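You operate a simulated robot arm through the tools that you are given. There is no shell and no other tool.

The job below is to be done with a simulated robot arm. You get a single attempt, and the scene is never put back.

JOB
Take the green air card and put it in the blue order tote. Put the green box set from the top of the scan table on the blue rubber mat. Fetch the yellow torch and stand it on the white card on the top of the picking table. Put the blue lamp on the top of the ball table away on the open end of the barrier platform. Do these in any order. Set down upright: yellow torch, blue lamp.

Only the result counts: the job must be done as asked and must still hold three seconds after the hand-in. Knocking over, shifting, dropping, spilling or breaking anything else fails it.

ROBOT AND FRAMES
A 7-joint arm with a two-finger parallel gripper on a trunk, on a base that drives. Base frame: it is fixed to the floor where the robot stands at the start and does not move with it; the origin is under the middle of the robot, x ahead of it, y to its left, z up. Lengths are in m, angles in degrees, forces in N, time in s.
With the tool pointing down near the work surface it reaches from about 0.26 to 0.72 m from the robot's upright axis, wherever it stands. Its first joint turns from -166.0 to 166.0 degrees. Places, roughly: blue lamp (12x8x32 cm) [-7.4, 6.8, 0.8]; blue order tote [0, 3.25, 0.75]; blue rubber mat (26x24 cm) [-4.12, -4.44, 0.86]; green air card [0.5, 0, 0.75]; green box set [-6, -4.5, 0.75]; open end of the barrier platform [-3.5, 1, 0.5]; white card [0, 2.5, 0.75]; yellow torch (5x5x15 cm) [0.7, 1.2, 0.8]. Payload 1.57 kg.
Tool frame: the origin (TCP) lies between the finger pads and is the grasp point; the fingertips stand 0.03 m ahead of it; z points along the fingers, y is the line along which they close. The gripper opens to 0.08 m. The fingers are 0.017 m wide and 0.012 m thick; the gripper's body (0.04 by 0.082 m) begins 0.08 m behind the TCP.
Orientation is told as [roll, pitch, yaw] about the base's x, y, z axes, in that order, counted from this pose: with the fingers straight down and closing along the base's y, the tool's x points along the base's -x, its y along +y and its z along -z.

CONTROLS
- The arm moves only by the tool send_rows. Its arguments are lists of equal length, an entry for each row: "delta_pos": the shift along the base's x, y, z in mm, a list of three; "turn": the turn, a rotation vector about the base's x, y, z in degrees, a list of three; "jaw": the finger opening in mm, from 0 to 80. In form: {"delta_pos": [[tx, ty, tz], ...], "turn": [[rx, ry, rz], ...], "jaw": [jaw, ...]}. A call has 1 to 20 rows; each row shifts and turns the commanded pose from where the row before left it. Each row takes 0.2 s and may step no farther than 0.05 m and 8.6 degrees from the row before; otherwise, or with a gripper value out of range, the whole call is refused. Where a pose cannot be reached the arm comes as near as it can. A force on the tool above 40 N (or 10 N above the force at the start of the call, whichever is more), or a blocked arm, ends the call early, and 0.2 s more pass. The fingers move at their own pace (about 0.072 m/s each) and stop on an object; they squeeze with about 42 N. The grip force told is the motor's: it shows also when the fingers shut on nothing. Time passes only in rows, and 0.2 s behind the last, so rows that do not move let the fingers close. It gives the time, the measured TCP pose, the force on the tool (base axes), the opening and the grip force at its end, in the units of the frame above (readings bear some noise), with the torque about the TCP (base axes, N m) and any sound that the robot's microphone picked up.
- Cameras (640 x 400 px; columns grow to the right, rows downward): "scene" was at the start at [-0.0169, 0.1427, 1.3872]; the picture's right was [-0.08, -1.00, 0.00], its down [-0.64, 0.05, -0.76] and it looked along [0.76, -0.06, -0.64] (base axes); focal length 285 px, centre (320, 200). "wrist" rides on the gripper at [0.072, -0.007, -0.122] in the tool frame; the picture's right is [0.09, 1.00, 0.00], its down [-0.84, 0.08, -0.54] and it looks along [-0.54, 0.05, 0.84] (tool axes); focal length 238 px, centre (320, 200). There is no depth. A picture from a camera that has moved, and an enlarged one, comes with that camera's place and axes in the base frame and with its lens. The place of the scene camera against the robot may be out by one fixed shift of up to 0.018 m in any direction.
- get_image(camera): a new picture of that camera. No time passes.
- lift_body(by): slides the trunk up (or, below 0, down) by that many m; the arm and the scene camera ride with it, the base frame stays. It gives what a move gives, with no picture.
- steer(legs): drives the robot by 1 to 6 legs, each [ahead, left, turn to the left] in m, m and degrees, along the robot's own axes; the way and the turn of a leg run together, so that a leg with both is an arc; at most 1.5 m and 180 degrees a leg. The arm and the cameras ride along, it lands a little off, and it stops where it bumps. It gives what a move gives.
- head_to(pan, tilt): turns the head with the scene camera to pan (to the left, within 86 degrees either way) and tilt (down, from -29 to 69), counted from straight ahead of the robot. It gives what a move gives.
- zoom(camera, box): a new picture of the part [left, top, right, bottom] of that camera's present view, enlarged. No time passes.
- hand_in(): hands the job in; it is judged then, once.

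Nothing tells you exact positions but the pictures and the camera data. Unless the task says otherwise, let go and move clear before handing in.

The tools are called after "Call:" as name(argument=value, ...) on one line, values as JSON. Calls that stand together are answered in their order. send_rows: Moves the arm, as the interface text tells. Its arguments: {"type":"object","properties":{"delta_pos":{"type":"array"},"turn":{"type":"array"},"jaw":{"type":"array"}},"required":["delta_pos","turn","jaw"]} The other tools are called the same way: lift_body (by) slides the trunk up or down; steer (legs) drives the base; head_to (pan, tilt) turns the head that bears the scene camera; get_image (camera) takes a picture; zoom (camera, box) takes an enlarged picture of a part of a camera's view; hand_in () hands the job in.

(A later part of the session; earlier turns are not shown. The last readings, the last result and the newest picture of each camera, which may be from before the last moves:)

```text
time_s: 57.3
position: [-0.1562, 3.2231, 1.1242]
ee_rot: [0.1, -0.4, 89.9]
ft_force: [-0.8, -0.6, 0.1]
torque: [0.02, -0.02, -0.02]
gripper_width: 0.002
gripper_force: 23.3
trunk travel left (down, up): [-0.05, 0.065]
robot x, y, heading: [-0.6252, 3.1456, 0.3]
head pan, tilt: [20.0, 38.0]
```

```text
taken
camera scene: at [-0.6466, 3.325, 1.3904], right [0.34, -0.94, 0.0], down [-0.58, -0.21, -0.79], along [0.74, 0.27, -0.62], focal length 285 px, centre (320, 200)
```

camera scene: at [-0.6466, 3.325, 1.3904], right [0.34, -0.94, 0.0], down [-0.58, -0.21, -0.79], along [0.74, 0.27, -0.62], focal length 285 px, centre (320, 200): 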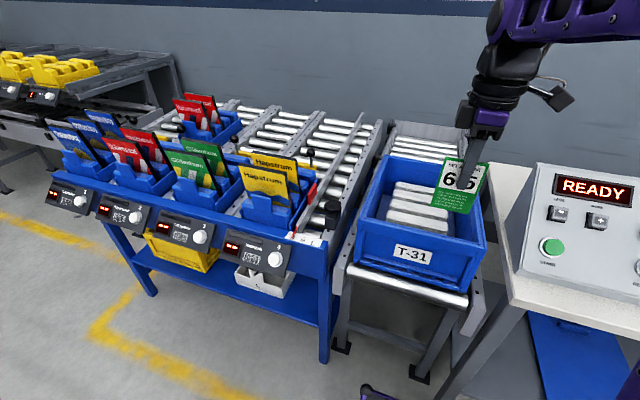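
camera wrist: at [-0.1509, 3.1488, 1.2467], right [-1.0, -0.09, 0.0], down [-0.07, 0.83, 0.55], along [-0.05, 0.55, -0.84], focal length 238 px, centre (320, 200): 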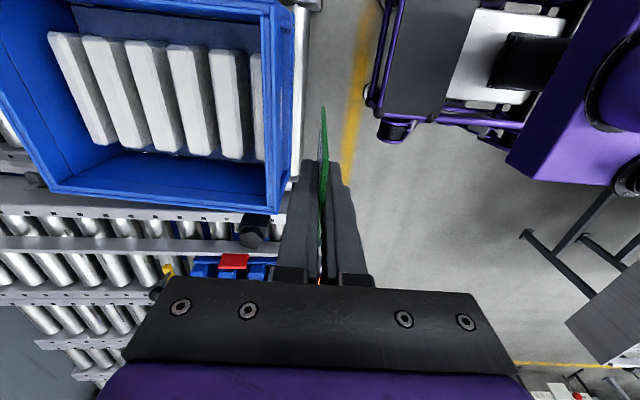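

Call:
zoom(camera="wrist", box=[20, 0, 340, 220])

Call:
send_rows(delta_pos=[[40, 0, 0], [40, 0, 0], [40, 0, 0], [40, 0, 0], [30, 0, 0], [0, 0, 0]], turn=[[0, 0, 0], [0, 0, 0], [0, 0, 0], [0, 0, 0], [0, 0, 0], [0, 0, 0]], jaw=[0, 0, 0, 0, 0, 0])

Call:
zoom(camera="wrist", box=[160, 0, 480, 220])

Call:
get_image(camera="scene")

```text
1.82 times, centred on (180, 110) of wrist
camera zoom: at [-0.1509, 3.1488, 1.2467], right [-1.0, -0.09, 0.0], down [-0.07, 0.83, 0.55], along [-0.05, 0.55, -0.84], focal length 433 px, centre (574, 364)
```

zoom: 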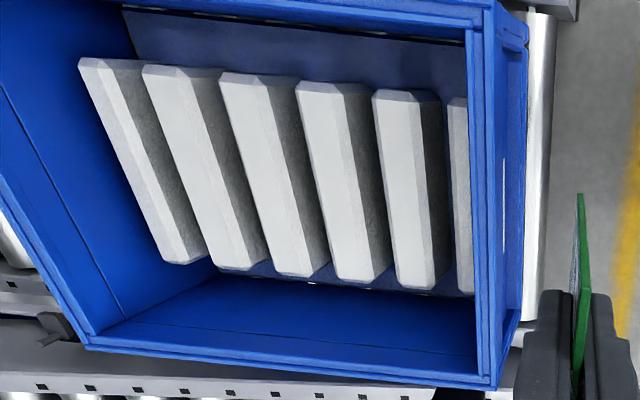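

```text
time_s: 58.7
position: [0.0315, 3.2187, 1.1223]
ee_rot: [0.2, -0.4, 89.9]
ft_force: [0.9, 0.3, -0.2]
torque: [0.0, 0.04, -0.01]
gripper_width: 0.002
gripper_force: 23.4
trunk travel left (down, up): [-0.05, 0.065]
robot x, y, heading: [-0.6281, 3.1484, 0.2]
head pan, tilt: [20.0, 38.0]
```

```text
1.82 times, centred on (320, 110) of wrist
camera zoom: at [0.0367, 3.1449, 1.2447], right [-1.0, -0.09, 0.0], down [-0.07, 0.83, 0.55], along [-0.05, 0.55, -0.84], focal length 433 px, centre (320, 364)
```

zoom: 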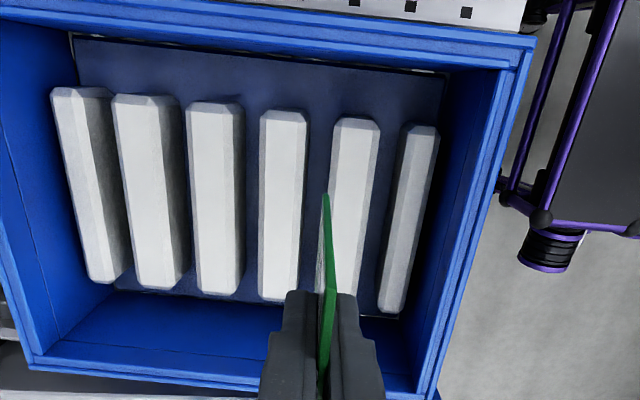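

```text
taken
camera scene: at [-0.6461, 3.3251, 1.3904], right [0.34, -0.94, 0.0], down [-0.58, -0.21, -0.79], along [0.74, 0.27, -0.62], focal length 285 px, centre (320, 200)
```

scene: 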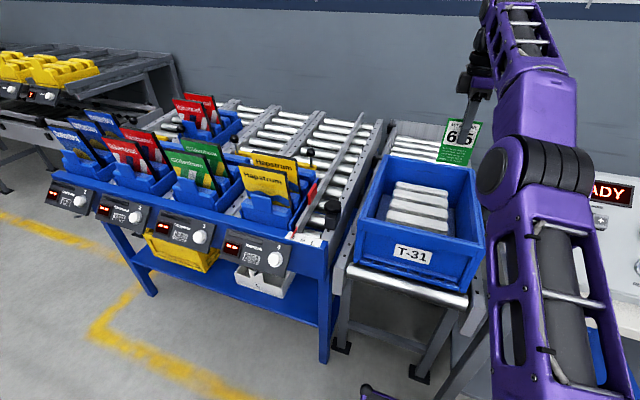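

The tote is seen clearly from above: six white bars on its floor (top near z 0.79) and the rim around 0.88–0.92. I'll lower the card just above the bars in the middle of the tote.

Call:
send_rows(delta_pos=[[8, 20, -10], [0, 0, -40], [0, 0, -40], [0, 0, -40], [0, 0, -40], [0, 0, -30], [0, 0, -20], [0, 0, 0]], turn=[[0, 0, 0], [0, 0, 0], [0, 0, 0], [0, 0, 0], [0, 0, 0], [0, 0, 0], [0, 0, 0], [0, 0, 0]], jaw=[0, 0, 0, 0, 0, 0, 0, 0])

Call:
get_image(camera="wrist")

Call:
zoom(camera="scene", box=[340, 60, 560, 300])

```text
time_s: 60.5
position: [0.0308, 3.2413, 0.9009]
ee_rot: [0.1, -0.4, 89.9]
ft_force: [-0.6, -0.8, -0.7]
torque: [-0.01, 0.02, 0.0]
gripper_width: 0.0024
gripper_force: 23.7
out of reach, approached as far as the arm can: row 1
trunk travel left (down, up): [-0.05, 0.065]
robot x, y, heading: [-0.623, 3.1458, 0.1]
head pan, tilt: [20.0, 38.0]
```

```text
taken
camera wrist: at [0.0362, 3.1686, 1.024], right [-1.0, -0.09, 0.0], down [-0.07, 0.83, 0.55], along [-0.05, 0.55, -0.84], focal length 238 px, centre (320, 200)
```

wrist: 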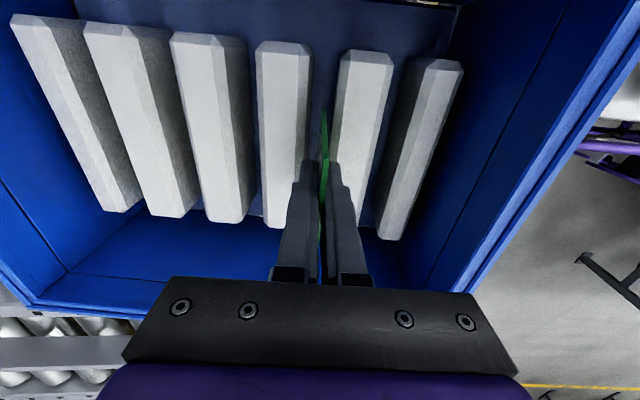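

```text
1.67 times, centred on (450, 180) of scene
camera zoom: at [-0.6466, 3.325, 1.3904], right [0.34, -0.94, 0.0], down [-0.58, -0.21, -0.79], along [0.74, 0.27, -0.62], focal length 476 px, centre (103, 233)
```

zoom: 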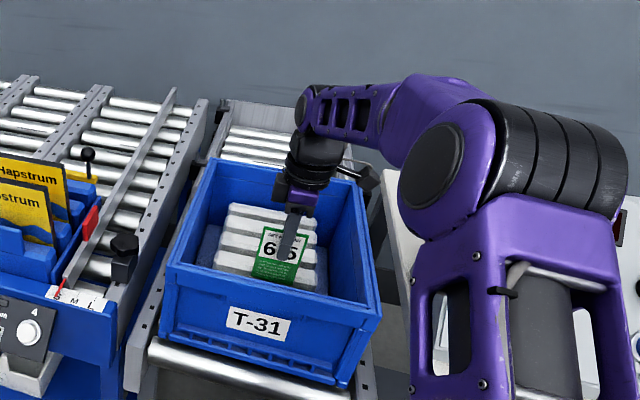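

Call:
send_rows(delta_pos=[[0, 0, -15], [0, 0, -10], [0, 0, -10], [0, 0, 0]], turn=[[0, 0, 0], [0, 0, 0], [0, 0, 0], [0, 0, 0]], jaw=[0, 0, 0, 0])

Call:
send_rows(delta_pos=[[0, 0, 0], [0, 0, 0], [0, 0, 0], [0, 0, 0], [0, 0, 0]], turn=[[0, 0, 0], [0, 0, 0], [0, 0, 0], [0, 0, 0], [0, 0, 0]], jaw=[20, 40, 40, 40, 40])

Call:
get_image(camera="wrist")

Call:
zoom(camera="scene", box=[340, 60, 560, 300])

```text
time_s: 61.5
position: [0.0301, 3.2441, 0.8669]
ee_rot: [0.1, -0.4, 89.8]
ft_force: [0.2, 0.0, -0.8]
torque: [-0.01, -0.02, 0.01]
gripper_width: 0.002
gripper_force: 23.6
trunk travel left (down, up): [-0.05, 0.065]
robot x, y, heading: [-0.6263, 3.1467, 0.0]
head pan, tilt: [20.0, 38.0]
```

```text
time_s: 62.7
position: [0.0299, 3.2432, 0.868]
ee_rot: [0.2, -0.4, 89.9]
ft_force: [0.2, -0.1, -0.5]
torque: [-0.02, 0.02, -0.01]
gripper_width: 0.0398
gripper_force: 0.0
trunk travel left (down, up): [-0.05, 0.065]
robot x, y, heading: [-0.6263, 3.1477, 0.3]
head pan, tilt: [20.0, 38.0]
```

```text
taken
camera wrist: at [0.0354, 3.1684, 0.9905], right [-1.0, -0.09, 0.0], down [-0.07, 0.83, 0.55], along [-0.05, 0.55, -0.84], focal length 238 px, centre (320, 200)
```

wrist: 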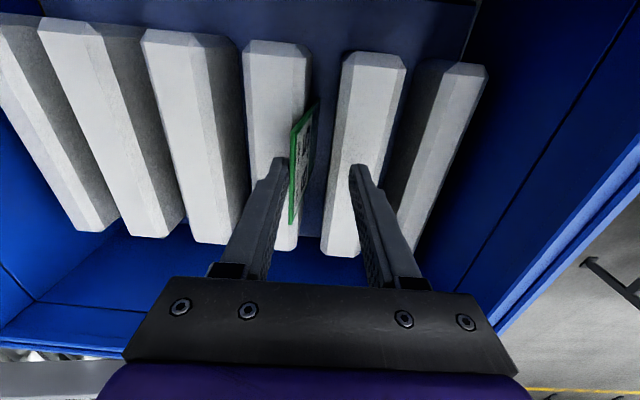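

```text
1.67 times, centred on (450, 180) of scene
camera zoom: at [-0.6467, 3.3249, 1.3904], right [0.34, -0.94, 0.0], down [-0.58, -0.21, -0.79], along [0.74, 0.27, -0.62], focal length 476 px, centre (103, 233)
```

zoom: 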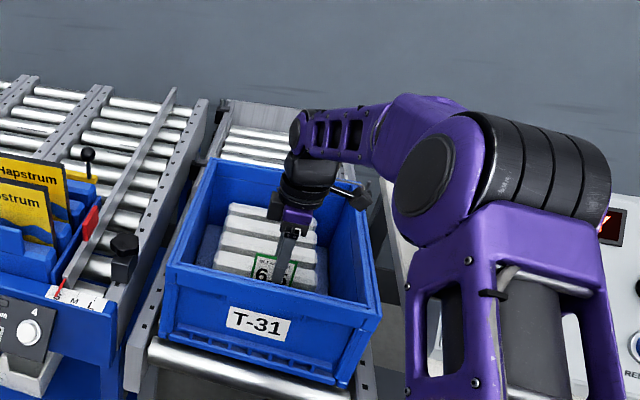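

The card has dropped into the gap between two bars and leans inside the tote. I'll rise straight up and check that it stays.

Call:
send_rows(delta_pos=[[0, 0, 20], [0, 0, 30], [0, 0, 40], [0, 0, 40], [0, 0, 40], [0, 0, 40], [0, 0, 30], [0, 0, 0]], turn=[[0, 0, 0], [0, 0, 0], [0, 0, 0], [0, 0, 0], [0, 0, 0], [0, 0, 0], [0, 0, 0], [0, 0, 0]], jaw=[40, 40, 40, 40, 40, 40, 40, 40])

Call:
get_image(camera="wrist")

Call:
zoom(camera="scene", box=[340, 60, 560, 300])

```text
time_s: 64.5
position: [0.0282, 3.2422, 1.1089]
ee_rot: [0.2, -0.4, 89.9]
ft_force: [0.6, 0.2, 0.3]
torque: [-0.02, -0.02, 0.02]
gripper_width: 0.04
gripper_force: 0.0
trunk travel left (down, up): [-0.05, 0.065]
robot x, y, heading: [-0.6264, 3.1451, 0.1]
head pan, tilt: [20.0, 38.0]
```

```text
taken
camera wrist: at [0.0337, 3.1671, 1.2323], right [-1.0, -0.09, 0.0], down [-0.07, 0.83, 0.55], along [-0.05, 0.55, -0.84], focal length 238 px, centre (320, 200)
```

wrist: 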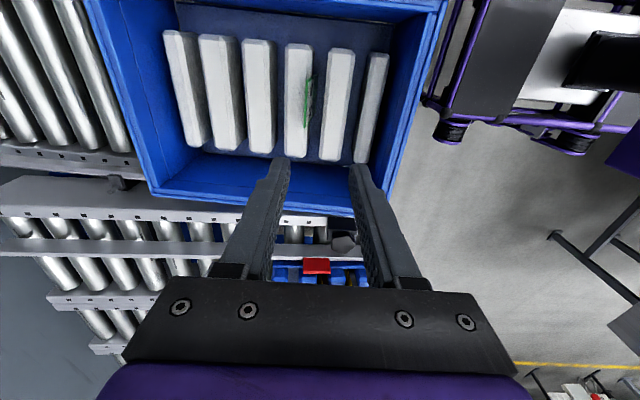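

```text
1.67 times, centred on (450, 180) of scene
camera zoom: at [-0.6467, 3.325, 1.3904], right [0.34, -0.94, 0.0], down [-0.58, -0.21, -0.79], along [0.74, 0.27, -0.62], focal length 476 px, centre (103, 233)
```

zoom: 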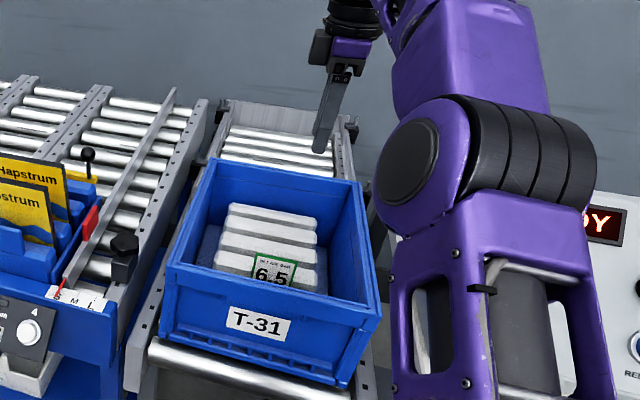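

The card is safely inside tote T-31. Next is the torch: I'll back off, draw in the arm and look at the picking table's white card on the way.

Call:
steer(legs=[[-0.15, 0, 0]])

Call:
send_rows(delta_pos=[[-40, -20, 0], [-40, -20, 0], [-40, -20, 0], [-40, -20, 0], [-20, -10, 0], [0, 0, 0]], turn=[[0, 0, 0], [0, 0, 0], [0, 0, 0], [0, 0, 0], [0, 0, 0], [0, 0, 0]], jaw=[40, 40, 40, 40, 40, 40])

Call:
steer(legs=[[0, -0.8, 0]])

Call:
head_to(pan=15, tilt=45)

Call:
get_image(camera="scene")

Call:
get_image(camera="wrist")

```text
time_s: 65.9
position: [-0.1194, 3.24, 1.1099]
ee_rot: [0.3, -0.5, 89.7]
ft_force: [0.6, -0.6, -0.8]
torque: [-0.01, -0.01, -0.01]
gripper_width: 0.0398
gripper_force: 0.0
trunk travel left (down, up): [-0.05, 0.065]
robot x, y, heading: [-0.7741, 3.147, -0.0]
head pan, tilt: [20.0, 38.0]
```

```text
time_s: 67.3
position: [-0.2997, 3.151, 1.1084]
ee_rot: [0.1, -0.4, 89.7]
ft_force: [0.6, -0.9, -0.4]
torque: [0.0, 0.02, -0.01]
gripper_width: 0.04
gripper_force: 0.0
trunk travel left (down, up): [-0.05, 0.065]
robot x, y, heading: [-0.7741, 3.1484, 0.3]
head pan, tilt: [20.0, 38.0]
```

```text
time_s: 75.5
position: [-0.294, 2.3438, 1.1086]
ee_rot: [0.2, -0.4, 90.8]
ft_force: [0.3, -0.1, -0.1]
torque: [0.01, 0.01, 0.02]
gripper_width: 0.0402
gripper_force: 0.2
trunk travel left (down, up): [-0.05, 0.065]
robot x, y, heading: [-0.7656, 2.3287, 0.9]
head pan, tilt: [20.0, 38.0]
```

```text
time_s: 76.2
position: [-0.293, 2.3441, 1.1084]
ee_rot: [0.1, -0.5, 90.9]
ft_force: [0.9, 0.4, -1.3]
torque: [0.03, 0.02, 0.0]
gripper_width: 0.0399
gripper_force: 0.1
trunk travel left (down, up): [-0.05, 0.065]
robot x, y, heading: [-0.7679, 2.3329, 1.1]
head pan, tilt: [15.0, 45.0]
```

```text
taken
camera scene: at [-0.7942, 2.501, 1.3802], right [0.28, -0.96, 0.0], down [-0.68, -0.2, -0.71], along [0.68, 0.2, -0.71], focal length 285 px, centre (320, 200)
```

scene: 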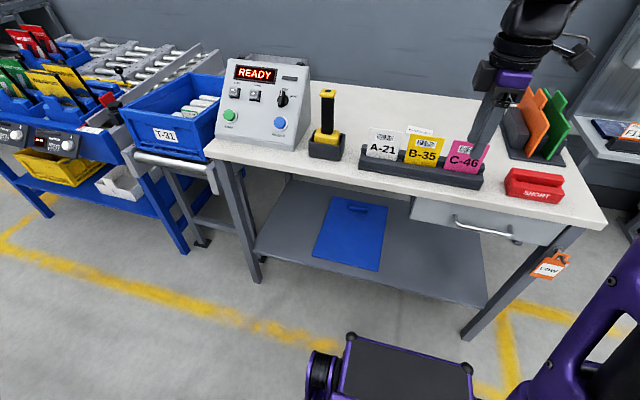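

```text
taken
camera wrist: at [-0.287, 2.2706, 1.2311], right [-0.99, -0.11, 0.0], down [-0.09, 0.83, 0.55], along [-0.06, 0.55, -0.84], focal length 238 px, centre (320, 200)
```

wrist: 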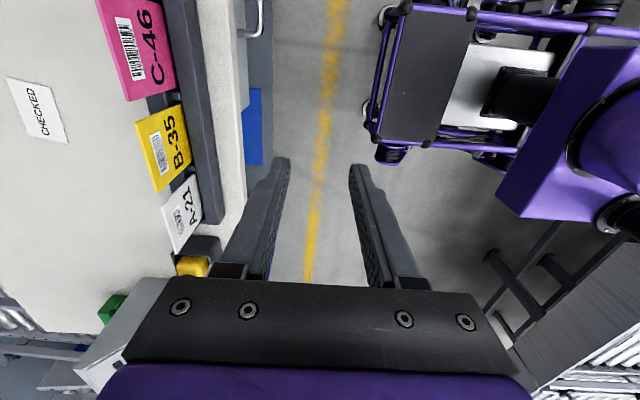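

The flat "CHECKED" card on the picking table is at about [0.19, 2.42]. Now I'll strafe back toward the torch table and look at the torch.

Call:
steer(legs=[[0, -1.12, -1.0], [0.5, 0, 0]])

Call:
head_to(pan=5, tilt=38)

Call:
get_image(camera="scene")

Call:
get_image(camera="wrist")

```text
time_s: 89.5
position: [0.2105, 1.2413, 1.1083]
ee_rot: [0.1, -0.5, 89.7]
ft_force: [0.2, -0.3, -0.3]
torque: [-0.02, 0.02, 0.01]
gripper_width: 0.04
gripper_force: 0.0
trunk travel left (down, up): [-0.05, 0.065]
robot x, y, heading: [-0.2623, 1.239, 0.2]
head pan, tilt: [15.0, 45.0]
```

```text
time_s: 90.2
position: [0.2096, 1.2423, 1.1075]
ee_rot: [0.1, -0.5, 89.6]
ft_force: [-1.2, 0.2, -0.1]
torque: [-0.03, -0.06, 0.01]
gripper_width: 0.0399
gripper_force: 0.1
trunk travel left (down, up): [-0.05, 0.065]
robot x, y, heading: [-0.2637, 1.2394, 0.1]
head pan, tilt: [5.0, 38.0]
```

```text
taken
camera scene: at [-0.28, 1.3946, 1.3904], right [0.09, -1.0, 0.0], down [-0.61, -0.05, -0.79], along [0.78, 0.07, -0.62], focal length 285 px, centre (320, 200)
```

scene: 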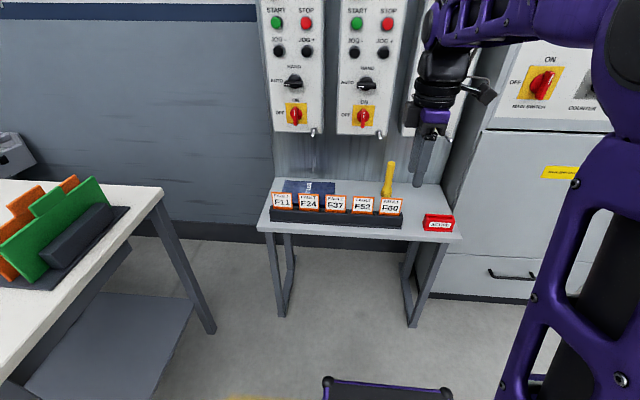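

```text
taken
camera wrist: at [0.2155, 1.1682, 1.2311], right [-1.0, -0.09, 0.0], down [-0.07, 0.83, 0.55], along [-0.05, 0.55, -0.84], focal length 238 px, centre (320, 200)
```

wrist: 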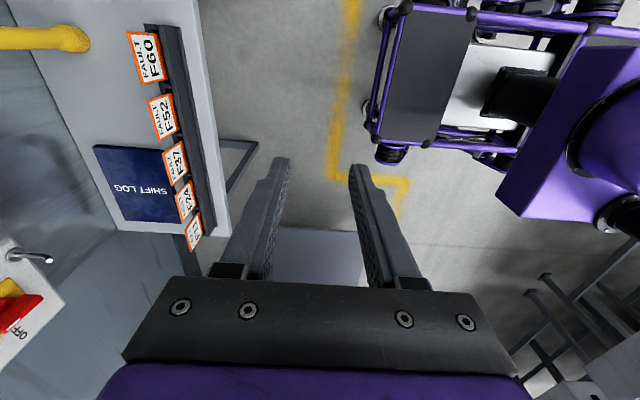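

Call:
steer(legs=[[0.22, -0.04, 0]])

Call:
send_rows(delta_pos=[[0, -5, 0], [0, -5, 0], [0, -5, 0], [0, -5, 0], [0, -5, 0], [0, 0, 0], [0, 0, 0], [0, 0, 0], [0, 0, 0], [0, 0, 0], [0, 0, 0], [0, 0, 0]], turn=[[0, 0, -8.2], [0, 0, -8.2], [0, 0, -8.2], [0, 0, -8.2], [0, 0, -8.2], [0, 0, -8.2], [0, 0, -8.2], [0, 0, -8.2], [0, 0, -8.2], [0, 0, -8.2], [0, 0, -7.6], [0, 0, 0]], jaw=[80, 80, 80, 80, 80, 80, 80, 80, 80, 80, 80, 80])

Call:
get_image(camera="wrist")

Call:
get_image(camera="scene")

```text
time_s: 91.9
position: [0.4281, 1.2003, 1.1079]
ee_rot: [0.1, -0.3, 89.6]
ft_force: [0.2, -0.6, 0.2]
torque: [-0.01, -0.01, -0.03]
gripper_width: 0.04
gripper_force: 0.0
trunk travel left (down, up): [-0.05, 0.065]
robot x, y, heading: [-0.0476, 1.1934, -0.1]
head pan, tilt: [5.0, 38.0]
```

```text
time_s: 94.5
position: [0.4267, 1.1779, 1.1097]
ee_rot: [0.0, -0.5, 0.0]
ft_force: [-0.2, 0.6, -0.5]
torque: [0.01, 0.05, 0.03]
gripper_width: 0.0804
gripper_force: 0.1
trunk travel left (down, up): [-0.05, 0.065]
robot x, y, heading: [-0.0466, 1.1985, -0.2]
head pan, tilt: [5.0, 38.0]
```

```text
taken
camera wrist: at [0.3534, 1.1686, 1.2315], right [-0.09, 1.0, 0.0], down [0.83, 0.08, 0.55], along [0.55, 0.05, -0.84], focal length 238 px, centre (320, 200)
```

wrist: 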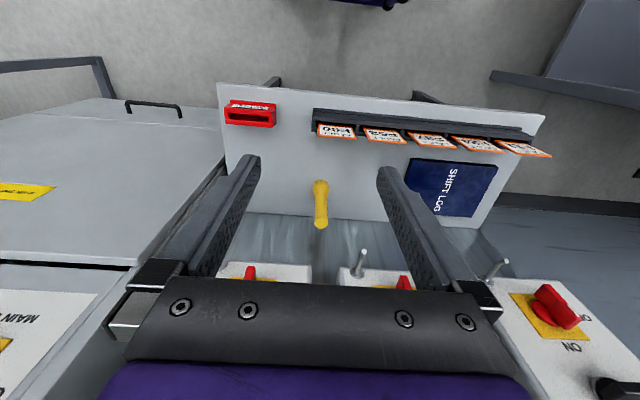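

```text
taken
camera scene: at [-0.0629, 1.3531, 1.3904], right [0.09, -1.0, 0.0], down [-0.61, -0.05, -0.79], along [0.79, 0.07, -0.62], focal length 285 px, centre (320, 200)
```

scene: 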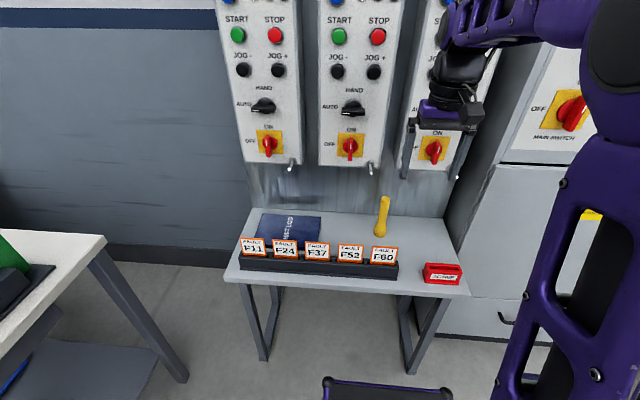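

Call:
zoom(camera="wrist", box=[230, 130, 410, 300])

Call:
zoom(camera="scene", box=[300, 130, 500, 300])

```text
2.35 times, centred on (320, 215) of wrist
camera zoom: at [0.3534, 1.1686, 1.2315], right [-0.09, 1.0, 0.0], down [0.83, 0.08, 0.55], along [0.55, 0.05, -0.84], focal length 561 px, centre (320, 165)
```

zoom: 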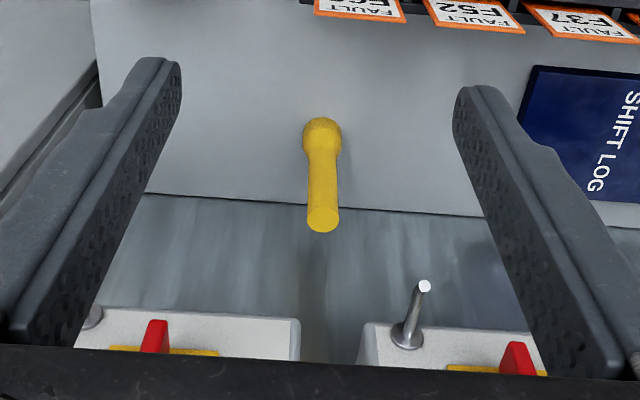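

```text
2.35 times, centred on (400, 215) of scene
camera zoom: at [-0.0629, 1.3531, 1.3904], right [0.09, -1.0, 0.0], down [-0.61, -0.05, -0.79], along [0.79, 0.07, -0.62], focal length 672 px, centre (132, 165)
```

zoom: 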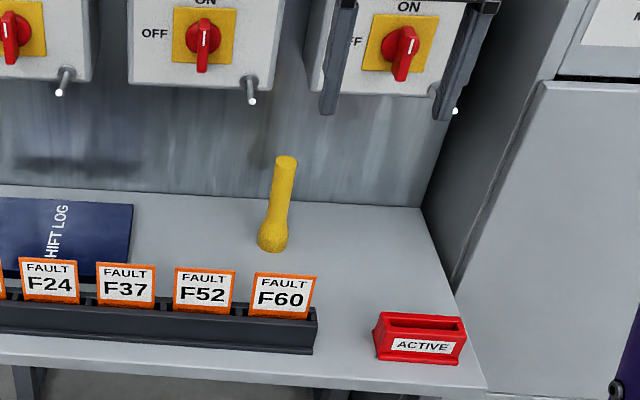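

The torch stands at about [0.66, 1.196] on a lower table (z ≈ 0.70), right under the lane panels, so straight-down access is blocked. I'll turn the hand so the camera rides on top, then tilt the fingers forward to grip the torch from the front.

Call:
send_rows(delta_pos=[[0, 0, 0], [0, 0, 0], [0, 0, 0], [0, 0, 0], [0, 0, 0], [0, 0, 0], [0, 0, 0], [0, 0, 0], [0, 0, 0], [0, 0, 0], [0, 0, 0], [0, 0, 0], [0, 0, 0], [0, 0, 0], [0, 0, 0], [0, 0, 0], [0, 0, 0]], turn=[[0, 0, 8.5], [0, 0, 8.5], [0, 0, 8.5], [0, 0, 8.5], [0, 0, 8.5], [0, 0, 8.5], [0, 0, 8.5], [0, 0, 8.5], [0, 0, 8.5], [0, 0, 8.5], [0, 0, 8.5], [0, 0, 8.5], [0, 0, 8.5], [0, 0, 8.5], [0, 0, 8.5], [0, 0, 8.5], [0, 0, 0]], jaw=[80, 80, 80, 80, 80, 80, 80, 80, 80, 80, 80, 80, 80, 80, 80, 80, 80])

```text
time_s: 98.1
position: [0.4285, 1.176, 1.1086]
ee_rot: [0.1, -0.5, 136.2]
ft_force: [-0.7, -0.3, -0.5]
torque: [-0.01, 0.02, 0.0]
gripper_width: 0.08
gripper_force: 0.1
trunk travel left (down, up): [-0.05, 0.065]
robot x, y, heading: [-0.0476, 1.1974, -0.0]
head pan, tilt: [5.0, 38.0]
```

Call:
send_rows(delta_pos=[[0, 0, 0], [0, 0, 0], [0, 0, 0], [0, 0, 0], [0, 0, 0], [0, 0, 0], [0, 0, 0]], turn=[[0, 0, 8.5], [0, 0, 8.5], [0, 0, 8.5], [0, 0, 8.5], [0, 0, 8.5], [0, 0, 1.5], [0, 0, 0]], jaw=[80, 80, 80, 80, 80, 80, 80])

Call:
get_image(camera="scene")

```text
time_s: 99.7
position: [0.4263, 1.1759, 1.1074]
ee_rot: [0.1, -0.5, -179.8]
ft_force: [0.2, 0.3, 0.4]
torque: [0.02, 0.05, -0.02]
gripper_width: 0.0799
gripper_force: 0.0
trunk travel left (down, up): [-0.05, 0.065]
robot x, y, heading: [-0.0425, 1.1951, -0.0]
head pan, tilt: [5.0, 38.0]
```

```text
taken
camera scene: at [-0.0629, 1.3531, 1.3904], right [0.09, -1.0, 0.0], down [-0.61, -0.05, -0.79], along [0.79, 0.07, -0.62], focal length 285 px, centre (320, 200)
```

scene: 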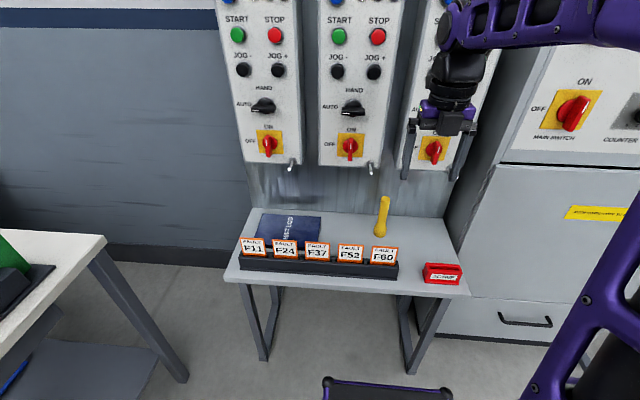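

Yaw 180 works. Now I'll tilt the fingers forward by 55° while staying well in front of the panels.

Call:
send_rows(delta_pos=[[5, 3, -5], [5, 3, -5], [5, 3, -5], [5, 3, -5], [5, 3, -5], [5, 3, -5], [5, 2, -5], [0, 0, 0]], turn=[[0, -8, 0], [0, -8, 0], [0, -8, 0], [0, -8, 0], [0, -8, 0], [0, -8, 0], [0, -7, 0], [0, 0, 0]], jaw=[80, 80, 80, 80, 80, 80, 80, 80])

Call:
get_image(camera="wrist")

Call:
get_image(camera="scene")

```text
time_s: 101.7
position: [0.4575, 1.194, 1.1048]
ee_rot: [-7.3, 55.0, 174.3]
ft_force: [-0.4, 0.4, 0.2]
torque: [-0.02, -0.02, -0.01]
gripper_width: 0.0801
gripper_force: 0.1
out of reach, approached as far as the arm can: row 7
trunk travel left (down, up): [-0.05, 0.065]
robot x, y, heading: [-0.047, 1.2005, -0.2]
head pan, tilt: [5.0, 38.0]
stopped in row 8: the arm was blocked; the commanded pose is now the measured one
```

```text
taken
camera wrist: at [0.3974, 1.1895, 1.234], right [0.06, -1.0, 0.0], down [-0.92, -0.05, -0.38], along [0.38, 0.02, -0.92], focal length 238 px, centre (320, 200)
```

wrist: 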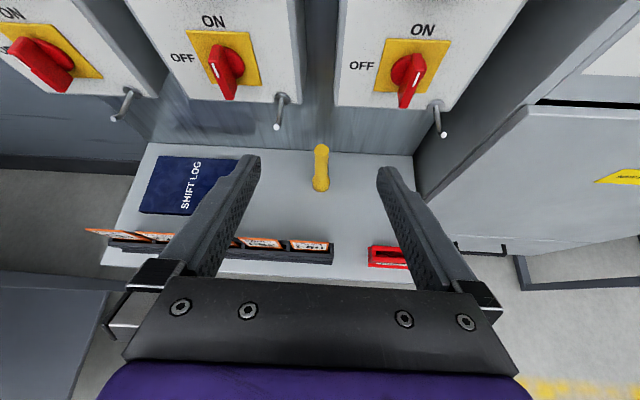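

```text
taken
camera scene: at [-0.0637, 1.3444, 1.3881], right [-0.01, -1.0, 0.0], down [-0.64, 0.01, -0.77], along [0.77, -0.01, -0.64], focal length 285 px, centre (320, 200)
```

scene: 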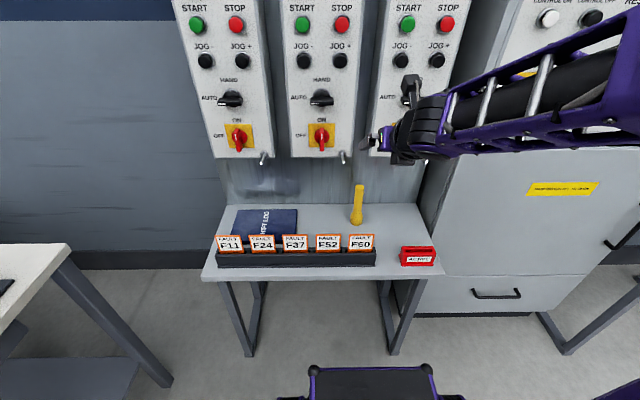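

The arm was brushing the head, so I'll pan the head further left to give it room. Then I'll bring the hand forward and down in front of the torch.

Call:
head_to(pan=20, tilt=38)

Call:
send_rows(delta_pos=[[10, 0, -30], [10, 0, -30], [10, 0, -30], [5, 0, -30], [0, 0, 0]], turn=[[0, 0, 0], [0, 0, 0], [0, 0, 0], [0, 0, 0], [0, 0, 0]], jaw=[80, 80, 80, 80, 80])

Call:
get_image(camera="wrist")

Call:
get_image(camera="scene")

```text
time_s: 102.5
position: [0.4575, 1.1938, 1.1026]
ee_rot: [-7.1, 54.9, 174.3]
ft_force: [0.3, -0.4, -0.4]
torque: [0.0, -0.01, 0.01]
gripper_width: 0.0799
gripper_force: 0.0
trunk travel left (down, up): [-0.05, 0.065]
robot x, y, heading: [-0.0479, 1.1936, -0.1]
head pan, tilt: [20.0, 38.0]
```

```text
time_s: 103.7
position: [0.4927, 1.1892, 0.9809]
ee_rot: [-6.4, 54.6, 174.9]
ft_force: [-0.4, 0.7, 0.1]
torque: [0.03, -0.03, -0.04]
gripper_width: 0.08
gripper_force: 0.1
trunk travel left (down, up): [-0.05, 0.065]
robot x, y, heading: [-0.0425, 1.1979, -0.3]
head pan, tilt: [20.0, 38.0]
```

```text
taken
camera wrist: at [0.4327, 1.1868, 1.112], right [0.06, -1.0, 0.01], down [-0.92, -0.06, -0.38], along [0.38, 0.01, -0.93], focal length 238 px, centre (320, 200)
```

wrist: 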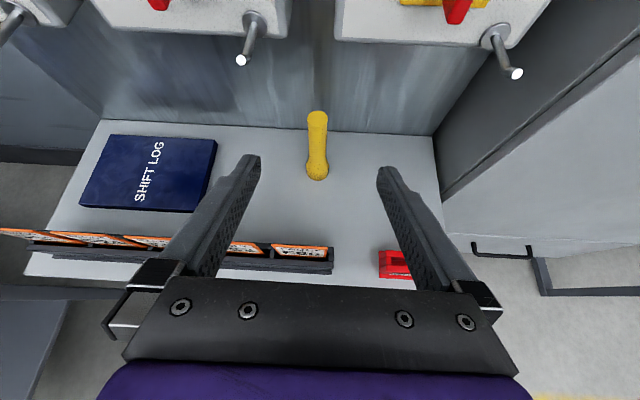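

```text
taken
camera scene: at [-0.0676, 1.375, 1.3904], right [0.34, -0.94, 0.0], down [-0.58, -0.21, -0.79], along [0.74, 0.27, -0.62], focal length 285 px, centre (320, 200)
```

scene: 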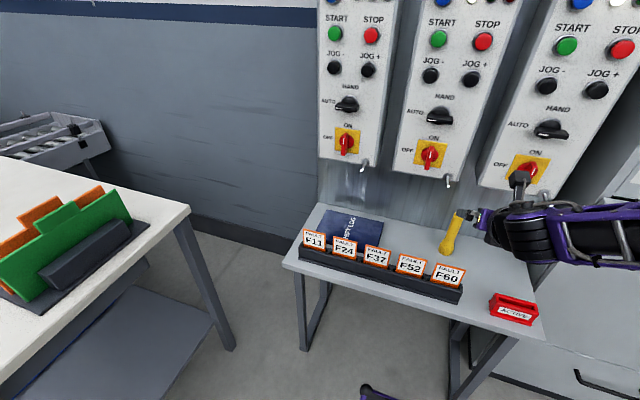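

The torch is now clearly framed between the fingers at about [0.661, 1.199], with its table at z 0.70. I'll level the roll by 3.8°, then approach diagonally forward and down to grip height.

Call:
send_rows(delta_pos=[[10, 5, -10], [20, 3, -25], [25, 2, -30], [25, 0, -30], [25, 0, -25], [0, 0, 0]], turn=[[-2, 0, 0], [-1.8, 0, 0], [0, 0, 0], [0, 0, 0], [0, 0, 0], [0, 0, 0]], jaw=[80, 80, 80, 80, 80, 80])

Call:
get_image(camera="wrist")

Call:
get_image(camera="scene")

```text
time_s: 105.1
position: [0.5984, 1.2017, 0.8619]
ee_rot: [0.1, 54.8, -179.7]
ft_force: [0.6, 0.4, 1.1]
torque: [-0.01, 0.01, 0.03]
gripper_width: 0.0801
gripper_force: 0.0
trunk travel left (down, up): [-0.05, 0.065]
robot x, y, heading: [-0.0497, 1.1954, -0.1]
head pan, tilt: [20.0, 38.0]
```

```text
taken
camera wrist: at [0.538, 1.2066, 0.9929], right [0.06, -1.0, 0.08], down [-0.92, -0.08, -0.37], along [0.38, -0.05, -0.93], focal length 238 px, centre (320, 200)
```

wrist: 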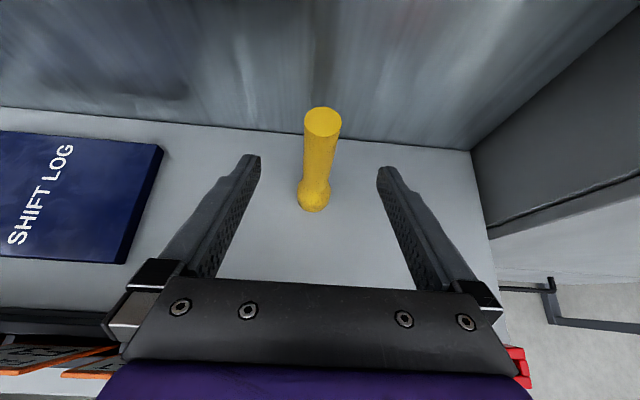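

```text
taken
camera scene: at [-0.0676, 1.3751, 1.3904], right [0.34, -0.94, 0.0], down [-0.58, -0.21, -0.79], along [0.74, 0.27, -0.62], focal length 285 px, centre (320, 200)
```

scene: 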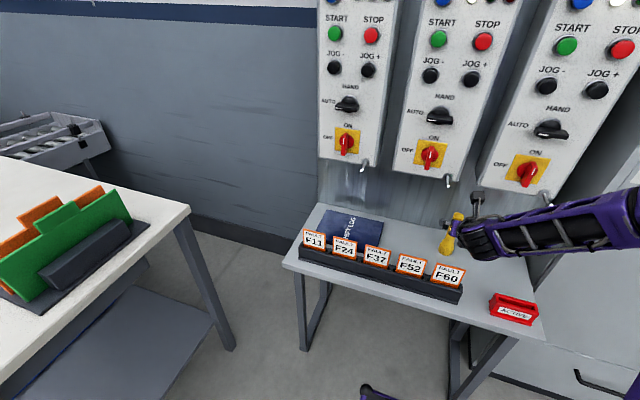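

Orientation is now exact and the torch is at [0.662, 1.1995] with its top at z 0.85. I'll advance onto it at z 0.80 with the fingers astride.

Call:
send_rows(delta_pos=[[15, -1, -25], [20, -1, -25], [18, 0, -12], [10, 0, 0], [0, 0, 0]], turn=[[0, 0, 0], [0, 0, 0], [0, 0, 0], [0, 0, 0], [0, 0, 0]], jaw=[80, 80, 80, 80, 80])

Call:
get_image(camera="wrist")

Call:
zoom(camera="scene", box=[380, 150, 580, 300])

```text
time_s: 106.3
position: [0.6598, 1.2023, 0.7987]
ee_rot: [0.1, 54.8, -179.7]
ft_force: [-0.1, 0.1, 0.1]
torque: [0.01, -0.01, 0.03]
gripper_width: 0.08
gripper_force: 0.1
trunk travel left (down, up): [-0.05, 0.065]
robot x, y, heading: [-0.0442, 1.1953, -0.1]
head pan, tilt: [20.0, 38.0]
```

```text
taken
camera wrist: at [0.6001, 1.2071, 0.9289], right [0.06, -1.0, 0.08], down [-0.92, -0.08, -0.37], along [0.38, -0.05, -0.93], focal length 238 px, centre (320, 200)
```

wrist: 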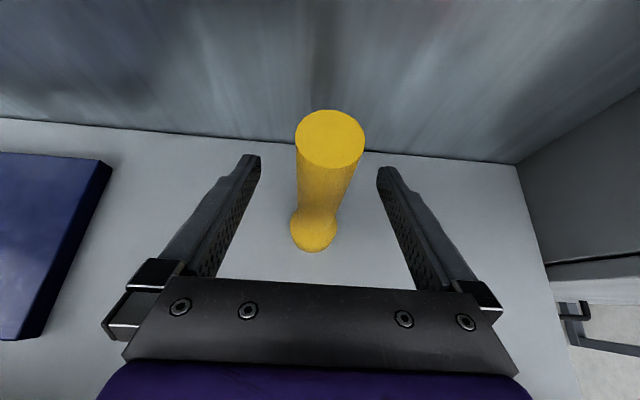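

```text
2.67 times, centred on (480, 225) of scene
camera zoom: at [-0.0677, 1.3751, 1.3904], right [0.34, -0.94, 0.0], down [-0.58, -0.21, -0.79], along [0.74, 0.27, -0.62], focal length 761 px, centre (-107, 133)
```

zoom: 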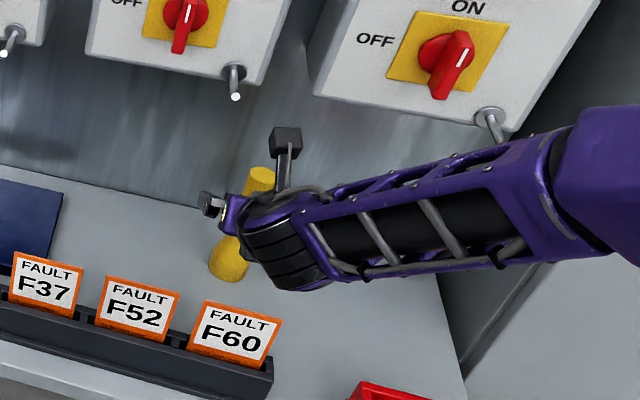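

Call:
send_rows(delta_pos=[[3, -2, 0], [0, 0, 0], [0, 0, 0], [0, 0, 0], [0, 0, 0], [0, 0, 0]], turn=[[0, 0, 0], [0, 0, 0], [0, 0, 0], [0, 0, 0], [0, 0, 0], [0, 0, 0]], jaw=[80, 60, 20, 0, 0, 0])

Call:
get_image(camera="wrist")

```text
time_s: 107.7
position: [0.6616, 1.1997, 0.7986]
ee_rot: [0.1, 54.8, -179.7]
ft_force: [-0.6, 0.2, -0.9]
torque: [0.04, 0.0, 0.0]
gripper_width: 0.027
gripper_force: 37.9
trunk travel left (down, up): [-0.05, 0.065]
robot x, y, heading: [-0.0478, 1.1953, -0.1]
head pan, tilt: [20.0, 38.0]
```

```text
taken
camera wrist: at [0.6028, 1.2048, 0.929], right [0.06, -1.0, 0.08], down [-0.92, -0.08, -0.37], along [0.38, -0.05, -0.93], focal length 238 px, centre (320, 200)
```

wrist: 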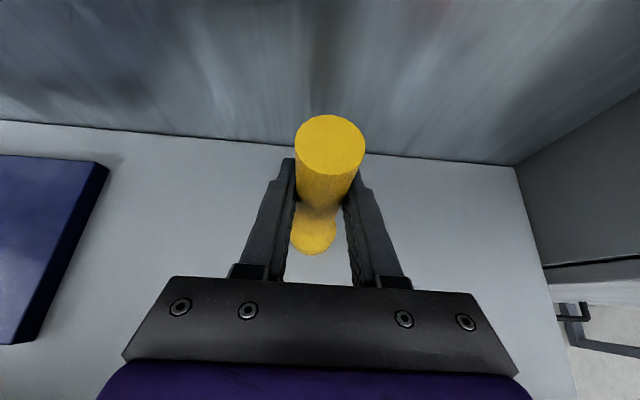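

The torch is gripped at a 27 mm opening. I'll lift it a little, then draw it back and up diagonally clear of the fault cards.

Call:
send_rows(delta_pos=[[0, 0, 10], [0, 0, 20], [-20, 0, 30], [-25, 0, 30], [-25, 0, 30], [-25, 0, 30], [-20, 0, 30], [-20, 0, 20], [-15, 0, 10], [0, 0, 0]], turn=[[0, 0, 0], [0, 0, 0], [0, 0, 0], [0, 0, 0], [0, 0, 0], [0, 0, 0], [0, 0, 0], [0, 0, 0], [0, 0, 0], [0, 0, 0]], jaw=[0, 0, 0, 0, 0, 0, 0, 0, 0, 0])

Call:
get_image(camera="wrist")

Call:
get_image(camera="scene")

```text
time_s: 109.9
position: [0.5139, 1.199, 1.0096]
ee_rot: [0.1, 54.9, -179.6]
ft_force: [0.1, -0.1, -0.4]
torque: [0.0, -0.01, -0.01]
gripper_width: 0.0273
gripper_force: 37.5
trunk travel left (down, up): [-0.05, 0.065]
robot x, y, heading: [-0.0485, 1.1962, -0.1]
head pan, tilt: [20.0, 38.0]
```

```text
taken
camera wrist: at [0.454, 1.2048, 1.1393], right [0.06, -1.0, 0.08], down [-0.93, -0.08, -0.37], along [0.38, -0.05, -0.93], focal length 238 px, centre (320, 200)
```

wrist: 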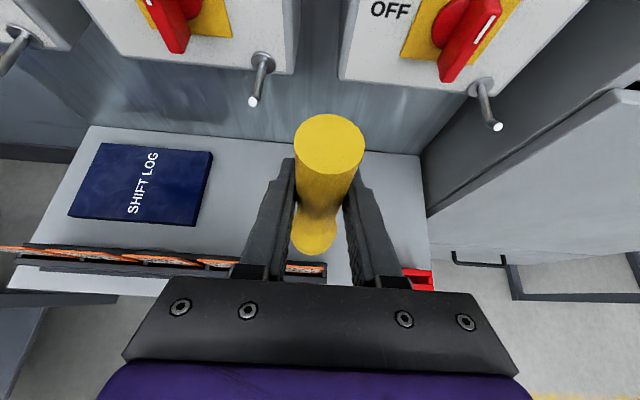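

```text
taken
camera scene: at [-0.0677, 1.3751, 1.3904], right [0.34, -0.94, 0.0], down [-0.58, -0.21, -0.79], along [0.74, 0.27, -0.62], focal length 285 px, centre (320, 200)
```

scene: 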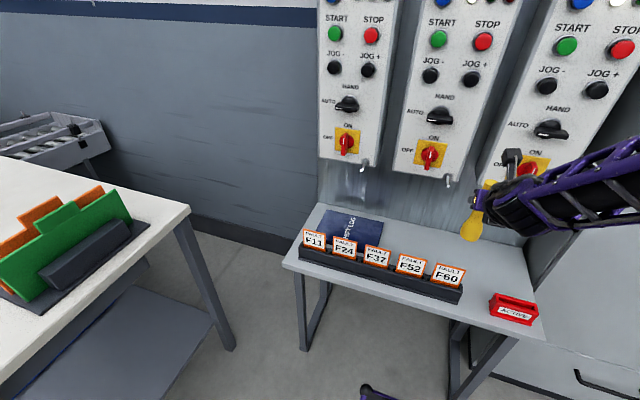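

The torch is held upright and clear. I'll back away from the table and strafe left to face the white card on the picking table.

Call:
steer(legs=[[-0.72, 0, 0], [0, 1.2, 0]])

Call:
get_image(camera="scene")

Call:
get_image(camera="wrist")

```text
time_s: 125.3
position: [-0.2258, 2.4315, 1.0083]
ee_rot: [0.1, 54.8, -178.2]
ft_force: [-0.6, -0.1, -1.0]
torque: [0.0, 0.02, -0.04]
gripper_width: 0.0272
gripper_force: 37.4
trunk travel left (down, up): [-0.05, 0.065]
robot x, y, heading: [-0.7876, 2.4137, 1.7]
head pan, tilt: [20.0, 38.0]
```

```text
taken
camera scene: at [-0.8116, 2.5898, 1.3904], right [0.37, -0.93, 0.0], down [-0.57, -0.23, -0.79], along [0.73, 0.29, -0.62], focal length 285 px, centre (320, 200)
```

scene: 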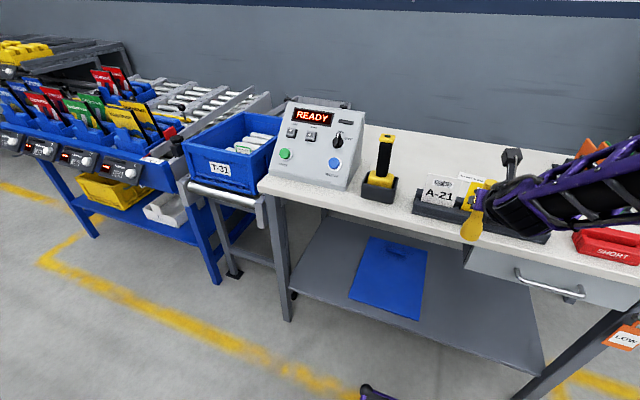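

```text
taken
camera wrist: at [-0.2854, 2.4339, 1.1393], right [0.08, -0.99, 0.08], down [-0.92, -0.11, -0.37], along [0.38, -0.04, -0.93], focal length 238 px, centre (320, 200)
```

wrist: 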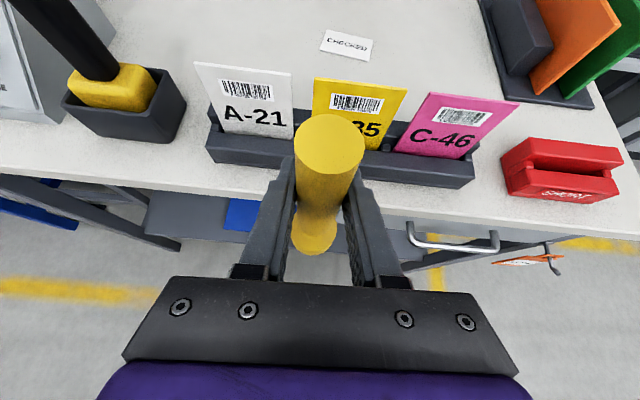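

The table here is higher, at z ≈ 0.855. The CHECKED card's centre triangulates to about [0.129, 2.40], and the tag tops are near z 0.95. I'll raise the torch well above the tags before rolling forward.

Call:
zoom(camera="wrist", box=[290, 0, 410, 100])

Call:
send_rows(delta_pos=[[0, 0, 25], [0, 0, 25], [0, 0, 25], [0, 0, 25], [0, 0, 0]], turn=[[0, 0, 0], [0, 0, 0], [0, 0, 0], [0, 0, 0], [0, 0, 0]], jaw=[0, 0, 0, 0, 0])

```text
4.00 times, centred on (350, 50) of wrist
camera zoom: at [-0.2854, 2.4339, 1.1393], right [0.08, -0.99, 0.08], down [-0.92, -0.11, -0.37], along [0.38, -0.04, -0.93], focal length 953 px, centre (200, 800)
```

zoom: 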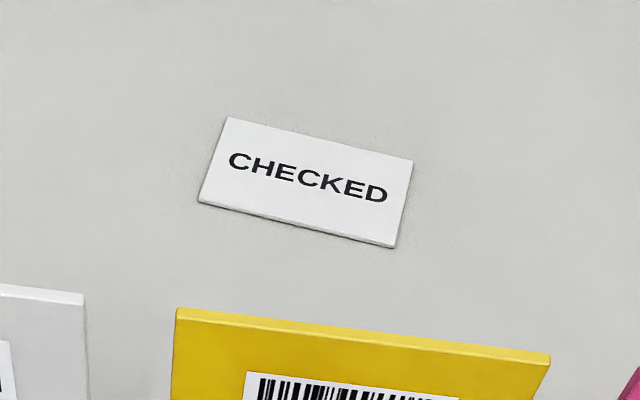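

```text
time_s: 126.7
position: [-0.2205, 2.4221, 1.0325]
ee_rot: [3.6, 48.3, -176.4]
ft_force: [-0.4, -0.3, -1.5]
torque: [0.0, 0.01, -0.09]
gripper_width: 0.027
gripper_force: 38.1
out of reach, approached as far as the arm can: row 4
trunk travel left (down, up): [-0.05, 0.065]
robot x, y, heading: [-0.7871, 2.4114, 1.3]
head pan, tilt: [20.0, 38.0]
stopped in row 5: the arm was blocked; the commanded pose is now the measured one
```

The arm hit a limit while folded, so I'll restore the pose, swing the head aside, and use the trunk lift to gain the height instead.

Call:
send_rows(delta_pos=[[0, 0, 0], [10, 5, -12], [10, 4, -12], [0, 0, 0]], turn=[[0, 0, 0], [1.25, -3.2, 0.4], [1.25, -3.2, 0.4], [0, 0, 0]], jaw=[0, 0, 0, 0])

Call:
head_to(pan=55, tilt=38)

Call:
lift_body(by=0.064)

Call:
get_image(camera="wrist")

```text
time_s: 127.7
position: [-0.2031, 2.4312, 1.0106]
ee_rot: [0.0, 55.2, -178.1]
ft_force: [-0.1, 0.4, -1.7]
torque: [0.02, 0.0, -0.01]
gripper_width: 0.027
gripper_force: 38.3
out of reach, approached as far as the arm can: row 2
trunk travel left (down, up): [-0.05, 0.065]
robot x, y, heading: [-0.7847, 2.4133, 1.4]
head pan, tilt: [20.0, 38.0]
```

```text
time_s: 128.8
position: [-0.2058, 2.4299, 1.0107]
ee_rot: [0.0, 55.1, -178.1]
ft_force: [-0.4, -0.8, -2.0]
torque: [0.01, 0.01, 0.0]
gripper_width: 0.0267
gripper_force: 37.6
trunk travel left (down, up): [-0.05, 0.065]
robot x, y, heading: [-0.7898, 2.409, 1.7]
head pan, tilt: [55.0, 38.0]
```

```text
time_s: 129.8
position: [-0.2046, 2.4298, 1.0743]
ee_rot: [-0.1, 55.1, -178.1]
ft_force: [-0.1, -0.1, -1.9]
torque: [0.02, 0.02, -0.03]
gripper_width: 0.0272
gripper_force: 37.6
trunk travel left (down, up): [-0.114, 0.001]
robot x, y, heading: [-0.7862, 2.412, 1.7]
head pan, tilt: [55.0, 38.0]
```

```text
taken
camera wrist: at [-0.2653, 2.4333, 1.2042], right [0.09, -0.99, 0.08], down [-0.92, -0.11, -0.38], along [0.38, -0.04, -0.92], focal length 238 px, centre (320, 200)
```

wrist: 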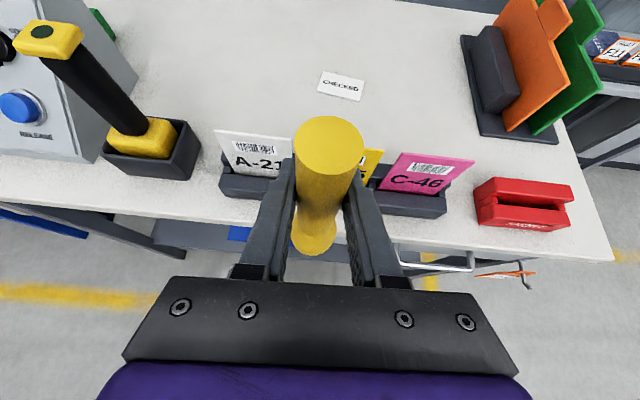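

Call:
send_rows(delta_pos=[[20, 0, 5], [20, 0, 10], [20, 0, 10], [10, 0, 5], [0, 0, 0]], turn=[[0, 0, 0], [0, 0, 0], [0, 0, 0], [0, 0, 0], [0, 0, 0]], jaw=[0, 0, 0, 0, 0])

Call:
get_image(camera="wrist")

```text
time_s: 131.0
position: [-0.1362, 2.4297, 1.1046]
ee_rot: [-0.1, 55.1, -178.2]
ft_force: [-1.0, 0.1, -1.1]
torque: [-0.01, 0.02, -0.01]
gripper_width: 0.0272
gripper_force: 37.5
trunk travel left (down, up): [-0.114, 0.001]
robot x, y, heading: [-0.7883, 2.4113, 1.8]
head pan, tilt: [55.0, 38.0]
```

```text
taken
camera wrist: at [-0.1957, 2.4331, 1.2343], right [0.09, -0.99, 0.08], down [-0.92, -0.11, -0.38], along [0.38, -0.04, -0.92], focal length 238 px, centre (320, 200)
```

wrist: 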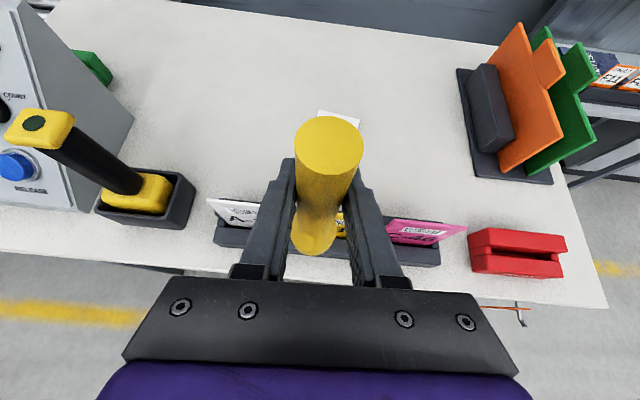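

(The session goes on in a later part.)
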